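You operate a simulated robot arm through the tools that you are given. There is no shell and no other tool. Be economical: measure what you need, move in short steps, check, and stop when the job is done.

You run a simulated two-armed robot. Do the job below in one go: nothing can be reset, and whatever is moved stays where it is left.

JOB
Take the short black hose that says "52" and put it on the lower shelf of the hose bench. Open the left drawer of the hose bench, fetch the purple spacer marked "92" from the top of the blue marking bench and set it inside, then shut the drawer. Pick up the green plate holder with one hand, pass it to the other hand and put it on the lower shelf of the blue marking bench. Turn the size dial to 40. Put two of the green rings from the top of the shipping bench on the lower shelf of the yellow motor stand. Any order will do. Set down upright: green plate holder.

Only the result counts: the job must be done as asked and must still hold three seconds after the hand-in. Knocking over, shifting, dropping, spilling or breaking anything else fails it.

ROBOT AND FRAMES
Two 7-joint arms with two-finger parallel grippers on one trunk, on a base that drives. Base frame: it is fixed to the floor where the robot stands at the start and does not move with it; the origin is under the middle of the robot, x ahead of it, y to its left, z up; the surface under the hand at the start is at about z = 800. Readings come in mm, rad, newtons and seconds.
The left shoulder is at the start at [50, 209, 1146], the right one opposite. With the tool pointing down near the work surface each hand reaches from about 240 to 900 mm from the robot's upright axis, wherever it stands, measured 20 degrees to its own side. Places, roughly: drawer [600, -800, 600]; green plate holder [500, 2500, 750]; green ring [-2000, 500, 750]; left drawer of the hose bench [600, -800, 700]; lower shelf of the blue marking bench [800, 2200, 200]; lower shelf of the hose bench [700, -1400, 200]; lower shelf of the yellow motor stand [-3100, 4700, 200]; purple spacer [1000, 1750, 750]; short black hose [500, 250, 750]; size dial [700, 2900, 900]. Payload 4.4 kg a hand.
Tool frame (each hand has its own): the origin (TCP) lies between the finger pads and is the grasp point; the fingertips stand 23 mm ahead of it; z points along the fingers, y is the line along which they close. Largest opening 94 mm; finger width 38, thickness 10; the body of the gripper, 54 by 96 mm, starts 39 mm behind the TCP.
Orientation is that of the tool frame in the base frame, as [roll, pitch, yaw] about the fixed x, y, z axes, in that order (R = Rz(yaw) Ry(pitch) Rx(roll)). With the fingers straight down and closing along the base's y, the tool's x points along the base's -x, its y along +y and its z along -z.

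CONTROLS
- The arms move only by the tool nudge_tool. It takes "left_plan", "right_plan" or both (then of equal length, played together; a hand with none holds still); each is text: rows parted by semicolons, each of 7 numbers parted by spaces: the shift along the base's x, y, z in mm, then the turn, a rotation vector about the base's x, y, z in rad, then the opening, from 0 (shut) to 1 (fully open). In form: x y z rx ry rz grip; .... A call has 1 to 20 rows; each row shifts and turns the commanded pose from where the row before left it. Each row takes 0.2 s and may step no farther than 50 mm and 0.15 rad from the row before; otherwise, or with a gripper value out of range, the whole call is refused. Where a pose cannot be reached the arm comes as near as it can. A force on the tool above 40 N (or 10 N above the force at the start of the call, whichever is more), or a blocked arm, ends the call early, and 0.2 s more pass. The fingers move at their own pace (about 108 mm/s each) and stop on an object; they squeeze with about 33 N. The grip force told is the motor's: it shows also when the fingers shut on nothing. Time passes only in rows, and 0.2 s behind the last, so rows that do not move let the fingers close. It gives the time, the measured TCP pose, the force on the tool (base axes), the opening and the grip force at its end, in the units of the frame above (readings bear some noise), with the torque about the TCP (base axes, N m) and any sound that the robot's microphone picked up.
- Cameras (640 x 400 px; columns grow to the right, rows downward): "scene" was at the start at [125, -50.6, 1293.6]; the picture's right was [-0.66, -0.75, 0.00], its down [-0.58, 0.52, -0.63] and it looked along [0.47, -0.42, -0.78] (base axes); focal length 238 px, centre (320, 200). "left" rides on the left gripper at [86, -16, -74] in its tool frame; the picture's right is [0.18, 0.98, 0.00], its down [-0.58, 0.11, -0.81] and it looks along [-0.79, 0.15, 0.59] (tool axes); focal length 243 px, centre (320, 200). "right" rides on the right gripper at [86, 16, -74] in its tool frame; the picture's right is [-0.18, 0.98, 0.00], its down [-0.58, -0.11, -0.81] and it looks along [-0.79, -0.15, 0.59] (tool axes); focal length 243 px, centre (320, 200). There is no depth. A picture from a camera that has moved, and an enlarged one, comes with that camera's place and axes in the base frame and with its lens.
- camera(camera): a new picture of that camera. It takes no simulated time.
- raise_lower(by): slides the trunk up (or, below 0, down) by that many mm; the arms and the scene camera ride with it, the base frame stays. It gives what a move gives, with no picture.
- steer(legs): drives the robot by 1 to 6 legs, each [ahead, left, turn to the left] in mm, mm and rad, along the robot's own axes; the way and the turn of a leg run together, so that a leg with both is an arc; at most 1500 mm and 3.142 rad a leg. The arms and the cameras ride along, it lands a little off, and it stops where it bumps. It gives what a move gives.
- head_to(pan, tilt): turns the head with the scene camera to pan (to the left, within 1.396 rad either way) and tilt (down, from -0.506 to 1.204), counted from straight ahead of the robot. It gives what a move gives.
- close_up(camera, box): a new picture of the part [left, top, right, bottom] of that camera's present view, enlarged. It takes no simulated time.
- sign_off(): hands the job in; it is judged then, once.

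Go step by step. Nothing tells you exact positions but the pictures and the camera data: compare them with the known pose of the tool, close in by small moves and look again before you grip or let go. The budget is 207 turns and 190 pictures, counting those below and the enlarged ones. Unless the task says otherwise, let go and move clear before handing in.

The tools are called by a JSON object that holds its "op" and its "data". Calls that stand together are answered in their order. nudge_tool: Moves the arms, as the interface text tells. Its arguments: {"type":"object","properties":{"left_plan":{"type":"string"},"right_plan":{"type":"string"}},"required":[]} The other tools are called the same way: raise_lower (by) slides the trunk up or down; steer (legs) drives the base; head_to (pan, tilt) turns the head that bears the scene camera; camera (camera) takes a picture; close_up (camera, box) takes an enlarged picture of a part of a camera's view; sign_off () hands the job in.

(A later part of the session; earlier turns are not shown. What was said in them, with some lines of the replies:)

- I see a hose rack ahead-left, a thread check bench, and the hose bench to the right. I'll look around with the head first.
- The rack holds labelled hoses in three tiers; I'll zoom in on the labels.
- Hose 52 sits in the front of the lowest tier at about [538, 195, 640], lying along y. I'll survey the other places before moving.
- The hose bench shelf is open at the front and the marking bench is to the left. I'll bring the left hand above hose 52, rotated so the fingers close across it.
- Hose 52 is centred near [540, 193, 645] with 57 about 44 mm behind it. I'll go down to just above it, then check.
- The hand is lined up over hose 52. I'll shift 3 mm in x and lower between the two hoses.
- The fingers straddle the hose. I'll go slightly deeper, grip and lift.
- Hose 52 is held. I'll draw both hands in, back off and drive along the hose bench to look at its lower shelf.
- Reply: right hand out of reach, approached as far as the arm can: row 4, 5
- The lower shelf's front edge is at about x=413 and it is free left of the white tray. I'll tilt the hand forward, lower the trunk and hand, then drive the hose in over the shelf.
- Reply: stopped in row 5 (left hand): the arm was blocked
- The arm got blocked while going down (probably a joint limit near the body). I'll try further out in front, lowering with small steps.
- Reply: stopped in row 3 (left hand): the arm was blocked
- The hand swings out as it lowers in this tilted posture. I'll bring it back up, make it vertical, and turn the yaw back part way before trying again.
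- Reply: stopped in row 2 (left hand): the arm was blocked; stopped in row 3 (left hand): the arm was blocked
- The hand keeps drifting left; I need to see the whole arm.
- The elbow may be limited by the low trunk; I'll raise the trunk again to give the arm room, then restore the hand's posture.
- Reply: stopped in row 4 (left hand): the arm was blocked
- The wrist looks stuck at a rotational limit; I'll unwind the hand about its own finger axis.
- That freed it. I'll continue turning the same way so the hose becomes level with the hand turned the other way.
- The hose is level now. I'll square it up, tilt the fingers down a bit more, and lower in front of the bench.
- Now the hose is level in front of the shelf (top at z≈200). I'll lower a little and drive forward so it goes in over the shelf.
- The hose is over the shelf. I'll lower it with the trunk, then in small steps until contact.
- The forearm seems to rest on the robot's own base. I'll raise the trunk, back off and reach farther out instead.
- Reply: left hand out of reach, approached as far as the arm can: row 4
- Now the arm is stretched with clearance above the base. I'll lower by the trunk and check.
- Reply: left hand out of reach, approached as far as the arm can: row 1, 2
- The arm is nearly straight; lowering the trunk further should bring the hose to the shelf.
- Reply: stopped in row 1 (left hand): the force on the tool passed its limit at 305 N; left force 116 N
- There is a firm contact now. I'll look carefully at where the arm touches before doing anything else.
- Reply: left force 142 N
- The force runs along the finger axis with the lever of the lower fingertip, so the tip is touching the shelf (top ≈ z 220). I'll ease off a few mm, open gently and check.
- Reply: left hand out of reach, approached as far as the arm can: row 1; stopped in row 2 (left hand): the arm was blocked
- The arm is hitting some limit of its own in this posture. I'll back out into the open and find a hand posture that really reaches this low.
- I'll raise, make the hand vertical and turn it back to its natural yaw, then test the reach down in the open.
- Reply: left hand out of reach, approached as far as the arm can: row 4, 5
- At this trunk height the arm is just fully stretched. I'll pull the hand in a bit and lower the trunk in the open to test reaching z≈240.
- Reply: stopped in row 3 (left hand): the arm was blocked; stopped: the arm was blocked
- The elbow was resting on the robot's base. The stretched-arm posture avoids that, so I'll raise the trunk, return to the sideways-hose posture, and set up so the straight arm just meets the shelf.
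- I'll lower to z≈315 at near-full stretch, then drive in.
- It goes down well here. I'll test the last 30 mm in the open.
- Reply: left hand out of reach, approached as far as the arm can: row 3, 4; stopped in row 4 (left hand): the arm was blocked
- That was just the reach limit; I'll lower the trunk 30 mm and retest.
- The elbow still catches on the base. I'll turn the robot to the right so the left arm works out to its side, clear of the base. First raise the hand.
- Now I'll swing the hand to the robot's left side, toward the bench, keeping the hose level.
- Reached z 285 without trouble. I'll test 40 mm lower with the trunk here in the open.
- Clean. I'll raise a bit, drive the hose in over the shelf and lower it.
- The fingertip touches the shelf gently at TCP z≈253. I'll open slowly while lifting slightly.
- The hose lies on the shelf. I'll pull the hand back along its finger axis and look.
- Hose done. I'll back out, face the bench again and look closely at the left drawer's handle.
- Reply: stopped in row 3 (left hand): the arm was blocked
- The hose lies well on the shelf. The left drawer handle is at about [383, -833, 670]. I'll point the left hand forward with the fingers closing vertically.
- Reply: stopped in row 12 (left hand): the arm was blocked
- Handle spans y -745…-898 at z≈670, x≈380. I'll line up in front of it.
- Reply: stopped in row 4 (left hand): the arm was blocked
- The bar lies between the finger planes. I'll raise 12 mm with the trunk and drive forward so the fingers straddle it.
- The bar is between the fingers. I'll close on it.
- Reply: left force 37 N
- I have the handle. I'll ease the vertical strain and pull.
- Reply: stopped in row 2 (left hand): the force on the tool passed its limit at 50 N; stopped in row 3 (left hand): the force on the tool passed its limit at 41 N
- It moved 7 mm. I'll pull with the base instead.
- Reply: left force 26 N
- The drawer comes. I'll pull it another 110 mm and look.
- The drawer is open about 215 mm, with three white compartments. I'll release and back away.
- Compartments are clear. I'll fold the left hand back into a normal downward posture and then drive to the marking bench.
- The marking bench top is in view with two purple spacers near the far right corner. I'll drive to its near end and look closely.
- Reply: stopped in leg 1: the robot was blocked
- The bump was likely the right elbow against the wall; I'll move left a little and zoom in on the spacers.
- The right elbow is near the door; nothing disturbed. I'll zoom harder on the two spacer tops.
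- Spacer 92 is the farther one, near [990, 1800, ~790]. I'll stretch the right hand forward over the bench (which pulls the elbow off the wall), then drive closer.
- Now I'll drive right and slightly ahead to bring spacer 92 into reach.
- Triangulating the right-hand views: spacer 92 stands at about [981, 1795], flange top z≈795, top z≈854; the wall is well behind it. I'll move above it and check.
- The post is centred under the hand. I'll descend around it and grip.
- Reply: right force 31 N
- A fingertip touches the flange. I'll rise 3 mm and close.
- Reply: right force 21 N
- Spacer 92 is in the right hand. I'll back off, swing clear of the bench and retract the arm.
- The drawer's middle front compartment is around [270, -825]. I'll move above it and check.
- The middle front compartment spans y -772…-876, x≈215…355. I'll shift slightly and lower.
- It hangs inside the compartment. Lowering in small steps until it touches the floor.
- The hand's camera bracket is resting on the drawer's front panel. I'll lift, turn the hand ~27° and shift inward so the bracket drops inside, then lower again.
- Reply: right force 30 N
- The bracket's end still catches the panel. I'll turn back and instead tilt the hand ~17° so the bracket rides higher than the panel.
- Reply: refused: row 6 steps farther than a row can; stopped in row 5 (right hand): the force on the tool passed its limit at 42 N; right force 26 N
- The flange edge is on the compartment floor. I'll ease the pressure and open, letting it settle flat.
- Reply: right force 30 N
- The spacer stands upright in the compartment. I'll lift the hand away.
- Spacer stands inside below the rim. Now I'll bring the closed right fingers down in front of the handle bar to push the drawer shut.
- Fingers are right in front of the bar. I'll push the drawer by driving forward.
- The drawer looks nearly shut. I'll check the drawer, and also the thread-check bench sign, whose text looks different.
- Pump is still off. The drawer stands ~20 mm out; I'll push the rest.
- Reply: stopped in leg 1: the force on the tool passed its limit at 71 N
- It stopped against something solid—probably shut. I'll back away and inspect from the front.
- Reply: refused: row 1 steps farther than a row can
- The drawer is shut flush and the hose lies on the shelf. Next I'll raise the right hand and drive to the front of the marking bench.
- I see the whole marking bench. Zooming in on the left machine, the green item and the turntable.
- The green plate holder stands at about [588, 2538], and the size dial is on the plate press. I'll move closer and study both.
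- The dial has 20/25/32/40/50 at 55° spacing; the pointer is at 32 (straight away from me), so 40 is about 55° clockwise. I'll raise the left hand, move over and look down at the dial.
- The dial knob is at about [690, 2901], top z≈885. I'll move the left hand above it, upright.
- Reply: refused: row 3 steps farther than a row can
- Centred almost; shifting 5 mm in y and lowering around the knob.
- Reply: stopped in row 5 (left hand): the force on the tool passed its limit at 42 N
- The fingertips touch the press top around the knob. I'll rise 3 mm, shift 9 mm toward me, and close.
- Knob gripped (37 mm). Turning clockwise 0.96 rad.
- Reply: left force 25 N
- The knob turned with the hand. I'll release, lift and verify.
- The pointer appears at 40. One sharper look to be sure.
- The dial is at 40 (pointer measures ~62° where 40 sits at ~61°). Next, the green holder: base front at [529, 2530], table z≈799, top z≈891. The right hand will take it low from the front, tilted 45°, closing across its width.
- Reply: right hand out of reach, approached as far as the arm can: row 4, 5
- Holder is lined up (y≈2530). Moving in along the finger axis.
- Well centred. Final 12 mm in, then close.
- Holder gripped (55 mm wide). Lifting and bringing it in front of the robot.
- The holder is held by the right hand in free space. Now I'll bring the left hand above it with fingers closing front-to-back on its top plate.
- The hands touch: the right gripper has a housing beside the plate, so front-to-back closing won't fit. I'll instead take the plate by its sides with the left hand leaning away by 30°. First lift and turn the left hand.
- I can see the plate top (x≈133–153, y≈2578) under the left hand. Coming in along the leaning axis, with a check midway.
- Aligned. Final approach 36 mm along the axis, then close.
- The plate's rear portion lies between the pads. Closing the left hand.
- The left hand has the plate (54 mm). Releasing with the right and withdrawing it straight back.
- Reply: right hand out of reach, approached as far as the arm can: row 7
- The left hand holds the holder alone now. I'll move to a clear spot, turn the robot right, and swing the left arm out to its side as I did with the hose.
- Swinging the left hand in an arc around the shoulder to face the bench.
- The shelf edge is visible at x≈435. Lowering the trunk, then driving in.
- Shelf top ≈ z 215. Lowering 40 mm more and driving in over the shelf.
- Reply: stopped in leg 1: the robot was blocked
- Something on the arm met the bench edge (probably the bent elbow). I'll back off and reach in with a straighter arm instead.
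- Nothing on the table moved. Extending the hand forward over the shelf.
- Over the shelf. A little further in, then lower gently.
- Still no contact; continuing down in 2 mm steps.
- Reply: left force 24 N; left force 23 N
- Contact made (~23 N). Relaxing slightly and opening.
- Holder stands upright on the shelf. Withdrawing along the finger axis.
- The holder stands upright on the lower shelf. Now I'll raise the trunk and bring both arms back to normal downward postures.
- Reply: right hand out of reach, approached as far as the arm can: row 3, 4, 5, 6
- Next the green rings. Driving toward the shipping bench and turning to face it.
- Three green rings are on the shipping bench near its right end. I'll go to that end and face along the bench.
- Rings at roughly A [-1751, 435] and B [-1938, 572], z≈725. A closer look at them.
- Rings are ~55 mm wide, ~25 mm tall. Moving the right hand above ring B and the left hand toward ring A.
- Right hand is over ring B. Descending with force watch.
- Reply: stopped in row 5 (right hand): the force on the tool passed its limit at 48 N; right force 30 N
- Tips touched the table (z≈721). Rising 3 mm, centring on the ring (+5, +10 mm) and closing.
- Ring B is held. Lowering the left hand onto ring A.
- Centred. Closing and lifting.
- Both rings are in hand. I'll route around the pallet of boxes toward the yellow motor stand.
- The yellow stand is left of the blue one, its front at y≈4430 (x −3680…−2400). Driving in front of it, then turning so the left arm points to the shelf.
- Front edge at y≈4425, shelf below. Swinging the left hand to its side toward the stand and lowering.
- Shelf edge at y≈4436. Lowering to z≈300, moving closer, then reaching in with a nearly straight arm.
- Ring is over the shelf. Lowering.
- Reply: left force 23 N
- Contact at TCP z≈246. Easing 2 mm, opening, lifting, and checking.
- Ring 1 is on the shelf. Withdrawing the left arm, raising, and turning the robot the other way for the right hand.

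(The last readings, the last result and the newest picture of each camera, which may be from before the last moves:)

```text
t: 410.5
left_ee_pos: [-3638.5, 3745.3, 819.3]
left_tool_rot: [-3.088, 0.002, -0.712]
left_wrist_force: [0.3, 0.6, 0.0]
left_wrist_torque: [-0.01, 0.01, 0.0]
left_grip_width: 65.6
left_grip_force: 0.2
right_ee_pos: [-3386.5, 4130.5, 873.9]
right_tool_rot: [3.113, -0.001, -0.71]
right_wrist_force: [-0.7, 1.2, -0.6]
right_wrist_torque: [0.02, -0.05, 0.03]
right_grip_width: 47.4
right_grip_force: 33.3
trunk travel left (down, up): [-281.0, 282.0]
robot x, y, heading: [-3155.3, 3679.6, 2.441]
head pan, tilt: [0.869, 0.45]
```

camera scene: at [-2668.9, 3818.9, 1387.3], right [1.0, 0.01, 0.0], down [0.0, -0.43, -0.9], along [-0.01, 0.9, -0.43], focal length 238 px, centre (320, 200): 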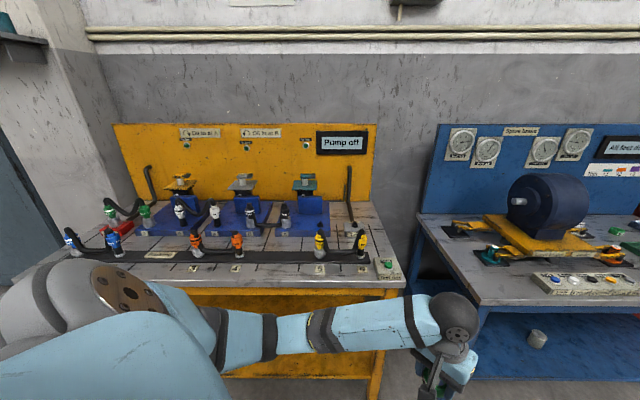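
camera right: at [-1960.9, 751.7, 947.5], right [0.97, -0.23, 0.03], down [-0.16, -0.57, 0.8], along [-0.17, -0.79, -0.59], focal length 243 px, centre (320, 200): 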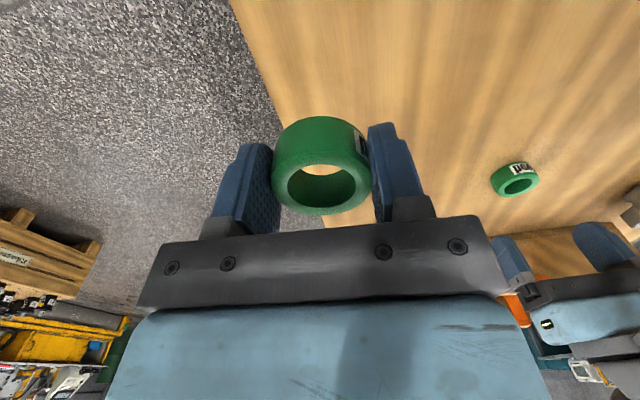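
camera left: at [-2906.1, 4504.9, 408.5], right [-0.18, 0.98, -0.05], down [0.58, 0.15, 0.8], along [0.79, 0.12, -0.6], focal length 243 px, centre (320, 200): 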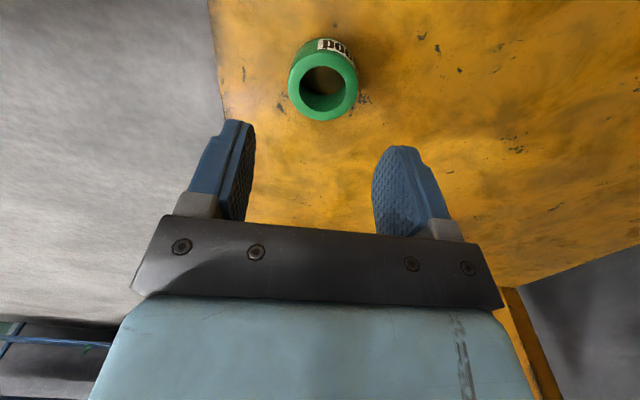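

Mirrored now: swinging the right hand toward the stand and lowering.

{"op": "nudge_tool", "data": {"right_plan": "32 20 -20 0 0 0.071 0.3;32 20 -20 0 0 0.071 0.3;32 20 -25 0 0 0.071 0.3;32 20 -25 0 0 0.071 0.3;32 20 -25 0 0 0.071 0.3;33 18 -25 0 0 0.071 0.3;33 18 -25 0 0 0.071 0.3;33 16 -25 0 0 0.071 0.3;33 14 -25 0 0 0.071 0.3;33 10 -25 0 0 0.071 0.3;0 0 -40 0 0 0 0.3;0 0 -40 0 0 0 0.3;0 0 -45 0 0 0 0.3"}}

{"op": "raise_lower", "data": {"by": -147}}

{"op": "nudge_tool", "data": {"right_plan": "0 0 -35 0 0 0 0.3;0 0 -30 0 0 0 0.3"}}

{"op": "camera", "data": {"camera": "right"}}

```text
t: 413.3
left_ee_pos: [-3640.2, 3744.9, 818.8]
left_tool_rot: [-3.09, 0.0, -0.712]
left_wrist_force: [-0.2, 0.9, -1.3]
left_wrist_torque: [-0.02, 0.0, -0.04]
left_grip_width: 65.8
left_grip_force: 0.0
right_ee_pos: [-3060.0, 4308.0, 507.4]
right_tool_rot: [3.114, 0.001, 0.0]
right_wrist_force: [0.0, -0.1, 0.2]
right_wrist_torque: [0.0, 0.0, 0.0]
right_grip_width: 47.3
right_grip_force: 33.0
trunk travel left (down, up): [-281.0, 282.0]
robot x, y, heading: [-3156.1, 3677.5, 2.434]
head pan, tilt: [0.869, 0.45]
```

```text
t: 415.1
left_ee_pos: [-3638.5, 3745.2, 672.6]
left_tool_rot: [-3.092, 0.003, -0.712]
left_wrist_force: [-0.6, -0.8, 0.0]
left_wrist_torque: [0.03, -0.01, 0.02]
left_grip_width: 65.6
left_grip_force: 0.0
right_ee_pos: [-3060.2, 4308.1, 359.9]
right_tool_rot: [3.112, -0.001, -0.002]
right_wrist_force: [1.3, 0.2, 0.3]
right_wrist_torque: [-0.02, 0.02, -0.02]
right_grip_width: 47.5
right_grip_force: 33.2
trunk travel left (down, up): [-134.0, 429.0]
robot x, y, heading: [-3154.4, 3676.8, 2.437]
head pan, tilt: [0.869, 0.45]
```

```text
t: 415.7
left_ee_pos: [-3637.7, 3745.4, 671.7]
left_tool_rot: [-3.092, 0.002, -0.714]
left_wrist_force: [-0.1, 0.2, 0.6]
left_wrist_torque: [0.02, 0.0, -0.01]
left_grip_width: 65.8
left_grip_force: 0.2
right_ee_pos: [-3058.0, 4304.1, 298.2]
right_tool_rot: [3.122, 0.003, -0.003]
right_wrist_force: [0.6, -0.1, 0.1]
right_wrist_torque: [-0.01, -0.02, 0.02]
right_grip_width: 47.4
right_grip_force: 33.0
right hand out of reach, approached as far as the arm can: row 2
trunk travel left (down, up): [-134.0, 429.0]
robot x, y, heading: [-3153.0, 3679.8, 2.439]
head pan, tilt: [0.869, 0.45]
```

```text
33 pictures are left
camera right: at [-2971.6, 4289.1, 372.5], right [-0.19, -0.98, 0.02], down [-0.58, 0.13, 0.81], along [-0.79, 0.14, -0.59], focal length 243 px, centre (320, 200)
```

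right: 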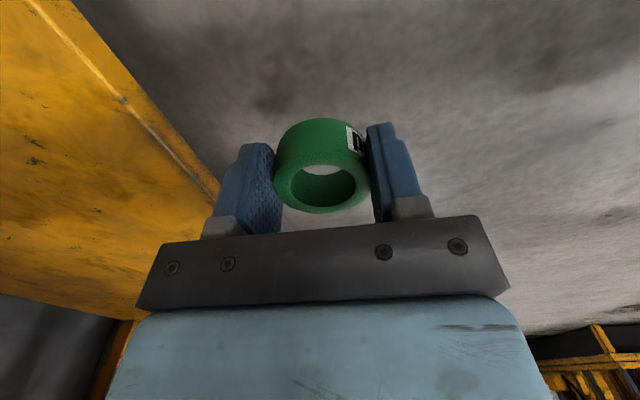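

{"op": "steer", "data": {"legs": [[61, -72, 0]]}}

{"op": "nudge_tool", "data": {"right_plan": "0 35 0 0 0 0 0.3;0 35 0 0 0 0 0.3;0 35 0 0 0 0 0.3;0 10 0 0 0 0 0.3"}}

{"op": "camera", "data": {"camera": "right"}}

```text
t: 416.9
left_ee_pos: [-3639.9, 3816.6, 672.2]
left_tool_rot: [-3.083, 0.007, -0.72]
left_wrist_force: [-0.4, 0.3, 1.0]
left_wrist_torque: [0.0, 0.0, 0.03]
left_grip_width: 65.7
left_grip_force: 0.0
right_ee_pos: [-3053.5, 4349.4, 294.7]
right_tool_rot: [3.094, -0.007, 0.006]
right_wrist_force: [-0.2, -0.4, -0.3]
right_wrist_torque: [0.01, 0.02, 0.02]
right_grip_width: 47.1
right_grip_force: 32.9
trunk travel left (down, up): [-134.0, 429.0]
robot x, y, heading: [-3156.3, 3748.4, 2.432]
head pan, tilt: [0.869, 0.45]
stopped in leg 1: the robot was blocked; the commanded pose is now the measured one
```

```text
t: 418.1
left_ee_pos: [-3639.0, 3807.1, 676.0]
left_tool_rot: [-3.088, 0.006, -0.721]
left_wrist_force: [0.7, -0.2, 0.9]
left_wrist_torque: [-0.05, -0.02, 0.0]
left_grip_width: 65.9
left_grip_force: 0.0
right_ee_pos: [-3052.3, 4334.7, 320.0]
right_tool_rot: [3.07, -0.008, 0.028]
right_wrist_force: [-0.3, 1.5, -0.9]
right_wrist_torque: [0.02, 0.0, 0.01]
right_grip_width: 47.0
right_grip_force: 32.6
right hand out of reach, approached as far as the arm can: row 1, 2, 3, 4
trunk travel left (down, up): [-134.0, 429.0]
robot x, y, heading: [-3156.4, 3736.2, 2.434]
head pan, tilt: [0.869, 0.45]
stopped in row 4 (right hand): the arm was blocked; the commanded pose is now the measured one
```

```text
32 pictures are left
camera right: at [-2967.0, 4327.1, 394.8], right [-0.16, -0.99, 0.07], down [-0.59, 0.15, 0.79], along [-0.79, 0.08, -0.61], focal length 243 px, centre (320, 200)
```

right: 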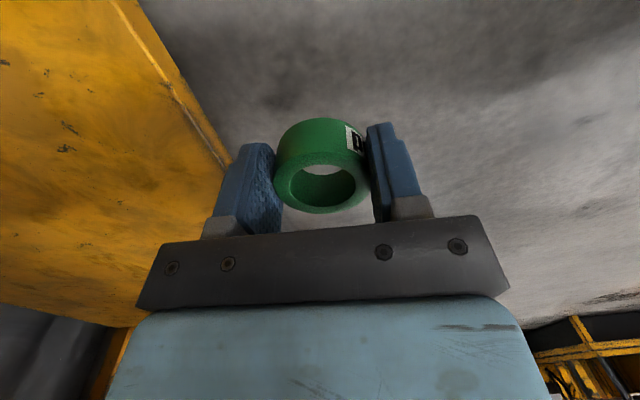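

Blocked. I need to see how the right arm is bent.

{"op": "head_to", "data": {"pan": -0.87, "tilt": 0.6}}

{"op": "camera", "data": {"camera": "scene"}}

```text
t: 419.8
left_ee_pos: [-3640.4, 3805.0, 671.3]
left_tool_rot: [-3.085, 0.005, -0.717]
left_wrist_force: [-0.3, -0.9, 0.0]
left_wrist_torque: [0.02, -0.01, 0.01]
left_grip_width: 65.9
left_grip_force: 0.0
right_ee_pos: [-3052.6, 4337.8, 317.8]
right_tool_rot: [3.077, -0.012, 0.03]
right_wrist_force: [0.0, -0.5, 0.0]
right_wrist_torque: [-0.04, -0.02, 0.01]
right_grip_width: 46.9
right_grip_force: 33.4
trunk travel left (down, up): [-134.0, 429.0]
robot x, y, heading: [-3156.5, 3741.7, 2.435]
head pan, tilt: [-0.869, 0.6]
```

```text
31 pictures are left
camera scene: at [-3206.7, 3865.1, 1227.3], right [1.0, -0.01, 0.0], down [0.0, -0.56, -0.83], along [0.01, 0.83, -0.56], focal length 238 px, centre (320, 200)
```

scene: 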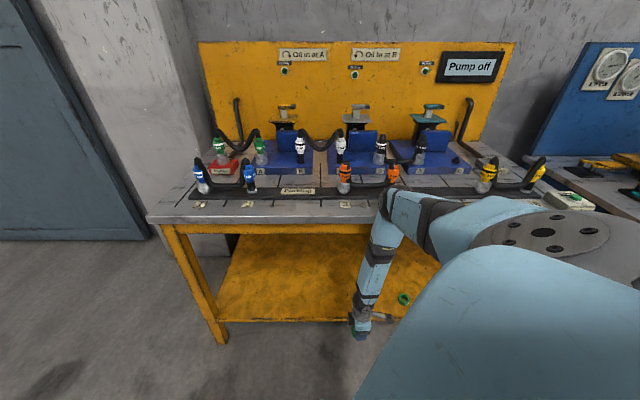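

The right elbow points forward and met the table edge; nothing was displaced. I'll back straight off, stretch the arm nearly straight first, and then drive in.

{"op": "steer", "data": {"legs": [[-122, 145, 0]]}}

{"op": "nudge_tool", "data": {"right_plan": "0 30 0 0.03 0 0 0.3;0 35 0 0 0 0 0.3;0 35 0 0 0 0 0.3;0 30 0 0 0 0 0.3;0 20 0 0 0 0 0.3"}}

{"op": "camera", "data": {"camera": "scene"}}

```text
t: 421.7
left_ee_pos: [-3640.7, 3621.6, 671.7]
left_tool_rot: [-3.09, 0.004, -0.723]
left_wrist_force: [-0.6, -0.7, -0.8]
left_wrist_torque: [0.01, 0.01, 0.01]
left_grip_width: 65.5
left_grip_force: 0.0
right_ee_pos: [-3051.0, 4151.4, 316.1]
right_tool_rot: [3.073, -0.012, 0.021]
right_wrist_force: [0.9, 0.1, 0.4]
right_wrist_torque: [0.01, 0.01, 0.0]
right_grip_width: 47.2
right_grip_force: 33.2
trunk travel left (down, up): [-134.0, 429.0]
robot x, y, heading: [-3159.2, 3550.6, 2.431]
head pan, tilt: [-0.869, 0.6]
```

```text
t: 422.9
left_ee_pos: [-3639.5, 3622.5, 673.2]
left_tool_rot: [-3.088, 0.004, -0.722]
left_wrist_force: [-0.4, -0.9, 1.2]
left_wrist_torque: [0.03, -0.05, 0.03]
left_grip_width: 65.8
left_grip_force: 0.0
right_ee_pos: [-3045.6, 4186.4, 347.1]
right_tool_rot: [3.118, -0.009, 0.02]
right_wrist_force: [-0.1, -0.3, -0.1]
right_wrist_torque: [0.0, 0.02, 0.03]
right_grip_width: 46.7
right_grip_force: 33.1
right hand out of reach, approached as far as the arm can: row 1, 2, 3, 4, 5
trunk travel left (down, up): [-134.0, 429.0]
robot x, y, heading: [-3157.7, 3548.6, 2.432]
head pan, tilt: [-0.869, 0.6]
```

```text
30 pictures are left
camera scene: at [-3206.2, 3682.7, 1226.7], right [1.0, -0.01, 0.0], down [-0.01, -0.56, -0.83], along [0.01, 0.83, -0.56], focal length 238 px, centre (320, 200)
```

scene: 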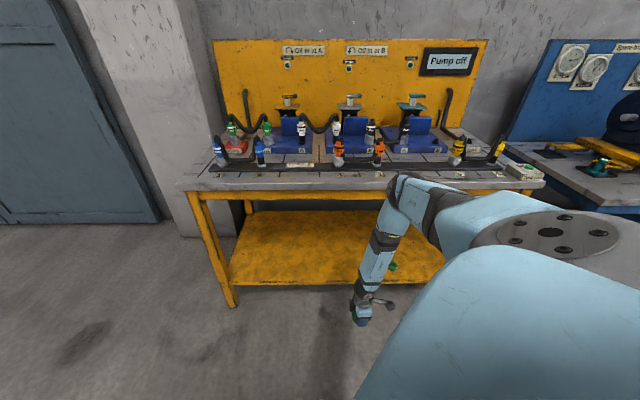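

The right wrist is at a limit in this yaw. I'll turn the hand so its camera side faces the robot (natural for reaching forward) and stretch again.

{"op": "nudge_tool", "data": {"right_plan": "0 0 30 0 0 -0.145 0.3;0 0 30 0 0 -0.145 0.3;0 0 20 0 0 -0.145 0.3;0 0 0 0 0 -0.145 0.3;0 0 0 0 0 -0.145 0.3;0 0 0 0 0 -0.145 0.3;0 0 0 0 0 -0.145 0.3;0 0 0 0 0 -0.145 0.3;0 0 0 0 0 -0.145 0.3;0 0 0 0 0 -0.145 0.3;0 0 0 0 0 -0.145 0.3;0 30 0 0 0 0 0.3;0 30 0 0 0 0 0.3;0 30 -20 0 0 0 0.3;0 20 -30 0 0 0 0.3;0 10 -30 0 0 0 0.3;0 0 -30 0 0 0 0.3"}}

{"op": "camera", "data": {"camera": "scene"}}

```text
t: 426.5
left_ee_pos: [-3641.4, 3621.2, 672.3]
left_tool_rot: [-3.089, 0.002, -0.723]
left_wrist_force: [-0.1, -0.6, -0.4]
left_wrist_torque: [0.02, 0.0, 0.02]
left_grip_width: 66.1
left_grip_force: 0.0
right_ee_pos: [-3045.4, 4307.1, 318.2]
right_tool_rot: [3.102, -0.01, -1.573]
right_wrist_force: [-0.3, 0.5, 0.3]
right_wrist_torque: [0.01, 0.0, -0.01]
right_grip_width: 45.3
right_grip_force: 33.2
trunk travel left (down, up): [-134.0, 429.0]
robot x, y, heading: [-3154.6, 3549.0, 2.432]
head pan, tilt: [-0.869, 0.6]
```

```text
29 pictures are left
camera scene: at [-3206.3, 3683.2, 1226.7], right [1.0, -0.01, 0.0], down [-0.01, -0.57, -0.82], along [0.01, 0.82, -0.57], focal length 238 px, centre (320, 200)
```

scene: 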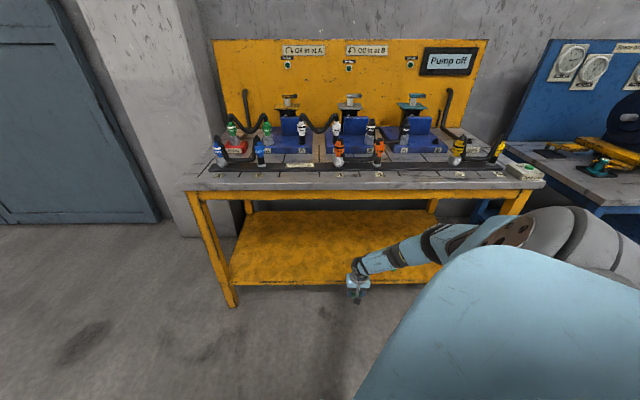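

Now the arm reaches straight and low. Driving in over the shelf.

{"op": "steer", "data": {"legs": [[128, -150, 0]]}}

{"op": "camera", "data": {"camera": "right"}}

```text
t: 428.5
left_ee_pos: [-3643.9, 3821.9, 671.6]
left_tool_rot: [-3.089, 0.003, -0.726]
left_wrist_force: [0.7, 0.6, -0.3]
left_wrist_torque: [-0.02, 0.0, -0.01]
left_grip_width: 65.7
left_grip_force: 0.1
right_ee_pos: [-3046.2, 4503.2, 318.4]
right_tool_rot: [3.103, -0.01, -1.578]
right_wrist_force: [0.2, -0.1, -0.7]
right_wrist_torque: [0.0, 0.0, 0.0]
right_grip_width: 45.0
right_grip_force: 33.0
trunk travel left (down, up): [-134.0, 429.0]
robot x, y, heading: [-3159.0, 3750.6, 2.422]
head pan, tilt: [-0.869, 0.6]
```

```text
28 pictures are left
camera right: at [-3060.4, 4417.8, 394.1], right [-0.98, 0.19, 0.04], down [0.14, 0.59, 0.8], along [0.13, 0.79, -0.61], focal length 243 px, centre (320, 200)
```

right: 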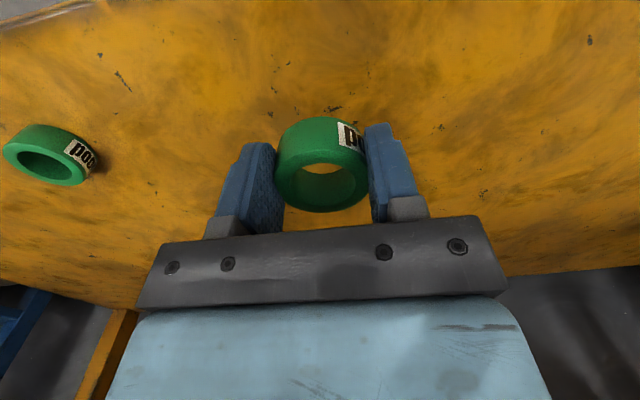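

Over the shelf, ring 1 visible beside it. Lowering.

{"op": "nudge_tool", "data": {"right_plan": "0 3 -10 0 0 0 0.3;0 3 -10 0 0 0 0.3;0 3 -10 0 0 0 0.3;0 0 -10 0 0 0 0.3;0 0 -10 0 0 0 0.3"}}

{"op": "nudge_tool", "data": {"right_plan": "0 0 -5 0 0 0 0.3;0 0 -4 0 0 0 0.3;0 0 -3 0 0 0 0.3;0 0 -3 0 0 0 0.3;0 0 -3 0 0 0 0.3;0 0 -3 0 0 0 0.3;0 0 -3 0 0 0 0.3"}}

```text
t: 429.7
left_ee_pos: [-3643.0, 3821.8, 672.9]
left_tool_rot: [-3.088, 0.004, -0.727]
left_wrist_force: [-0.5, -0.2, -0.3]
left_wrist_torque: [-0.03, -0.01, 0.01]
left_grip_width: 65.8
left_grip_force: 0.0
right_ee_pos: [-3046.0, 4511.8, 269.1]
right_tool_rot: [3.102, -0.012, -1.579]
right_wrist_force: [0.3, -0.6, -0.1]
right_wrist_torque: [0.0, -0.02, -0.03]
right_grip_width: 45.3
right_grip_force: 33.0
trunk travel left (down, up): [-134.0, 429.0]
robot x, y, heading: [-3158.1, 3749.7, 2.428]
head pan, tilt: [-0.869, 0.6]
```

```text
t: 431.3
left_ee_pos: [-3643.9, 3820.1, 672.4]
left_tool_rot: [-3.09, 0.004, -0.728]
left_wrist_force: [0.3, -0.3, 0.2]
left_wrist_torque: [-0.01, 0.01, 0.05]
left_grip_width: 65.7
left_grip_force: 0.1
right_ee_pos: [-3046.3, 4508.4, 255.1]
right_tool_rot: [3.103, -0.013, -1.577]
right_wrist_force: [-0.2, 2.0, -0.5]
right_wrist_torque: [0.02, 0.01, 0.0]
right_grip_width: 45.1
right_grip_force: 33.2
right hand out of reach, approached as far as the arm can: row 5, 6
trunk travel left (down, up): [-134.0, 429.0]
robot x, y, heading: [-3157.9, 3747.7, 2.424]
head pan, tilt: [-0.869, 0.6]
```

At full stretch; the trunk will do the last ~10 mm.

{"op": "raise_lower", "data": {"by": -6}}

{"op": "raise_lower", "data": {"by": -4}}

{"op": "camera", "data": {"camera": "right"}}

```text
t: 431.8
left_ee_pos: [-3643.5, 3821.0, 666.6]
left_tool_rot: [-3.088, 0.003, -0.725]
left_wrist_force: [-0.6, -0.3, 0.2]
left_wrist_torque: [0.0, -0.03, 0.0]
left_grip_width: 65.8
left_grip_force: 0.2
right_ee_pos: [-3045.6, 4509.8, 249.5]
right_tool_rot: [3.104, -0.012, -1.578]
right_wrist_force: [0.3, 0.1, -0.7]
right_wrist_torque: [0.02, -0.03, 0.0]
right_grip_width: 44.9
right_grip_force: 32.8
trunk travel left (down, up): [-128.0, 435.0]
robot x, y, heading: [-3162.3, 3745.9, 2.428]
head pan, tilt: [-0.869, 0.6]
```

```text
t: 432.4
left_ee_pos: [-3644.6, 3820.4, 661.6]
left_tool_rot: [-3.089, 0.004, -0.729]
left_wrist_force: [-0.4, -0.7, 0.0]
left_wrist_torque: [0.06, -0.03, 0.01]
left_grip_width: 65.5
left_grip_force: 0.0
right_ee_pos: [-3045.9, 4510.0, 246.8]
right_tool_rot: [3.103, -0.01, -1.576]
right_wrist_force: [0.1, -5.0, 13.9]
right_wrist_torque: [0.04, -0.28, -0.08]
right_grip_width: 45.3
right_grip_force: 33.5
trunk travel left (down, up): [-124.0, 439.0]
robot x, y, heading: [-3158.8, 3749.2, 2.425]
head pan, tilt: [-0.869, 0.6]
```

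```text
27 pictures are left
camera right: at [-3059.9, 4424.4, 322.9], right [-0.98, 0.19, 0.04], down [0.14, 0.59, 0.8], along [0.13, 0.79, -0.6], focal length 243 px, centre (320, 200)
```

right: 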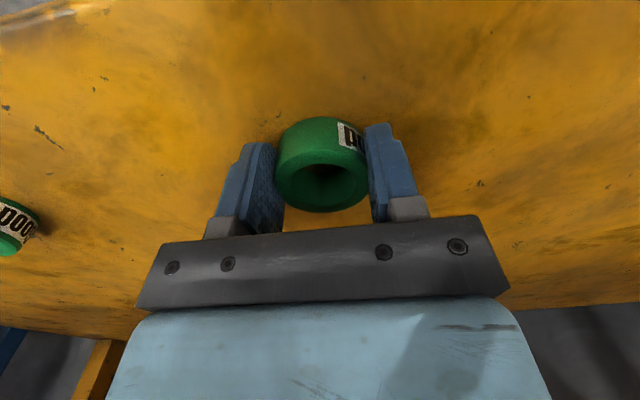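

Contact at z≈247 (14 N). Opening, then raising the trunk and checking.

{"op": "nudge_tool", "data": {"right_plan": "0 0 0 0 0 0 0.5;0 0 0 0 0 0 0.65;0 0 0 0 0 0 0.75;0 0 0 0 0 0 0.75"}}

{"op": "raise_lower", "data": {"by": 60}}

{"op": "camera", "data": {"camera": "right"}}

```text
t: 433.4
left_ee_pos: [-3643.6, 3821.0, 663.2]
left_tool_rot: [-3.088, 0.004, -0.727]
left_wrist_force: [1.1, -0.3, 0.1]
left_wrist_torque: [-0.01, 0.0, 0.0]
left_grip_width: 65.6
left_grip_force: 0.0
right_ee_pos: [-3045.4, 4508.5, 246.1]
right_tool_rot: [3.103, -0.011, -1.578]
right_wrist_force: [0.3, 0.2, -0.6]
right_wrist_torque: [0.0, 0.02, 0.01]
right_grip_width: 70.4
right_grip_force: 0.0
trunk travel left (down, up): [-124.0, 439.0]
robot x, y, heading: [-3158.2, 3745.9, 2.425]
head pan, tilt: [-0.869, 0.6]
```

```text
t: 434.4
left_ee_pos: [-3643.6, 3821.1, 722.4]
left_tool_rot: [-3.089, 0.004, -0.727]
left_wrist_force: [0.5, 0.0, -0.3]
left_wrist_torque: [-0.02, 0.05, 0.02]
left_grip_width: 65.9
left_grip_force: 0.1
right_ee_pos: [-3044.2, 4508.8, 305.9]
right_tool_rot: [3.102, -0.01, -1.578]
right_wrist_force: [-0.8, -0.5, 0.5]
right_wrist_torque: [0.01, -0.04, 0.01]
right_grip_width: 70.4
right_grip_force: 0.1
trunk travel left (down, up): [-184.0, 379.0]
robot x, y, heading: [-3160.0, 3751.4, 2.42]
head pan, tilt: [-0.869, 0.6]
```

```text
26 pictures are left
camera right: at [-3059.8, 4424.1, 381.0], right [-0.98, 0.19, 0.04], down [0.14, 0.59, 0.8], along [0.13, 0.79, -0.61], focal length 243 px, centre (320, 200)
```

right: 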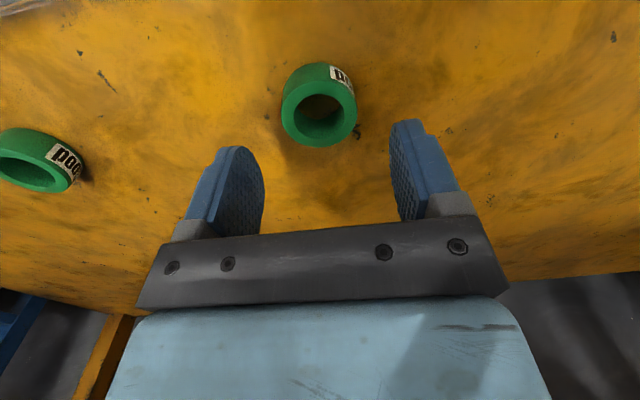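

Both rings are on the shelf. Backing away and taking a final look.

{"op": "steer", "data": {"legs": [[-228, 266, 0]]}}

{"op": "camera", "data": {"camera": "scene"}}

{"op": "close_up", "data": {"camera": "scene", "box": [200, 80, 500, 270]}}

```text
t: 437.2
left_ee_pos: [-3647.7, 3486.1, 720.9]
left_tool_rot: [-3.09, 0.004, -0.729]
left_wrist_force: [0.3, -0.1, -0.2]
left_wrist_torque: [-0.01, 0.01, -0.01]
left_grip_width: 65.6
left_grip_force: 0.0
right_ee_pos: [-3048.6, 4173.3, 305.6]
right_tool_rot: [3.102, -0.009, -1.579]
right_wrist_force: [-1.1, 0.4, 0.1]
right_wrist_torque: [0.03, -0.01, -0.02]
right_grip_width: 70.4
right_grip_force: 0.0
trunk travel left (down, up): [-184.0, 379.0]
robot x, y, heading: [-3164.2, 3406.5, 2.425]
head pan, tilt: [-0.869, 0.6]
```

```text
25 pictures are left
camera scene: at [-3213.5, 3543.2, 1276.7], right [1.0, -0.02, 0.0], down [-0.01, -0.56, -0.83], along [0.01, 0.83, -0.56], focal length 238 px, centre (320, 200)
```

scene: 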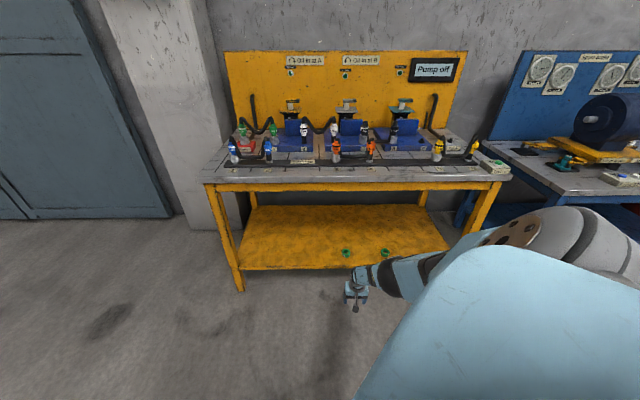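

```text
2.11 times, centred on (350, 175) of scene
camera zoom: at [-3213.5, 3543.2, 1276.7], right [1.0, -0.02, 0.0], down [-0.01, -0.56, -0.83], along [0.01, 0.83, -0.56], focal length 501 px, centre (257, 253)
```

zoom: 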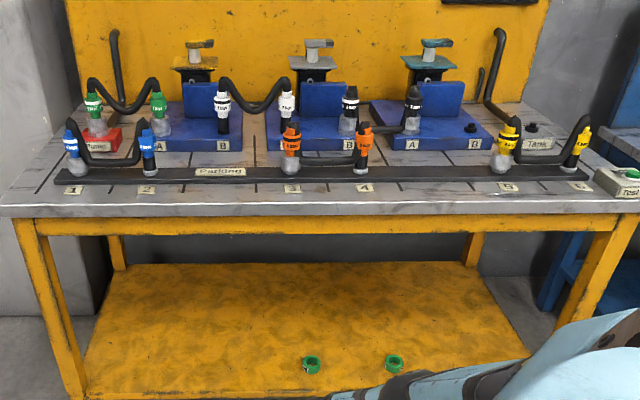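

Both green rings lie on the yellow stand's lower shelf and nothing else has moved. The hands are empty and clear, so I'm handing in.

{"op": "sign_off", "data": {}}

```text
The job is handed in.
```

The job is finished and handed in:
- **Hose "52":** on the lower shelf of the hose bench.
- **Purple spacer "92":** in the left drawer of the hose bench, and the drawer is shut.
- **Green plate holder:** passed from the right hand to the left, and standing upright on the lower shelf of the blue marking bench.
- **Size dial:** at 40.
- **Green rings:** two from the shipping bench are on the lower shelf of the yellow motor stand.

The arms bumped a wall and two bench edges along the way; nothing looked moved in the pictures I checked afterwards.
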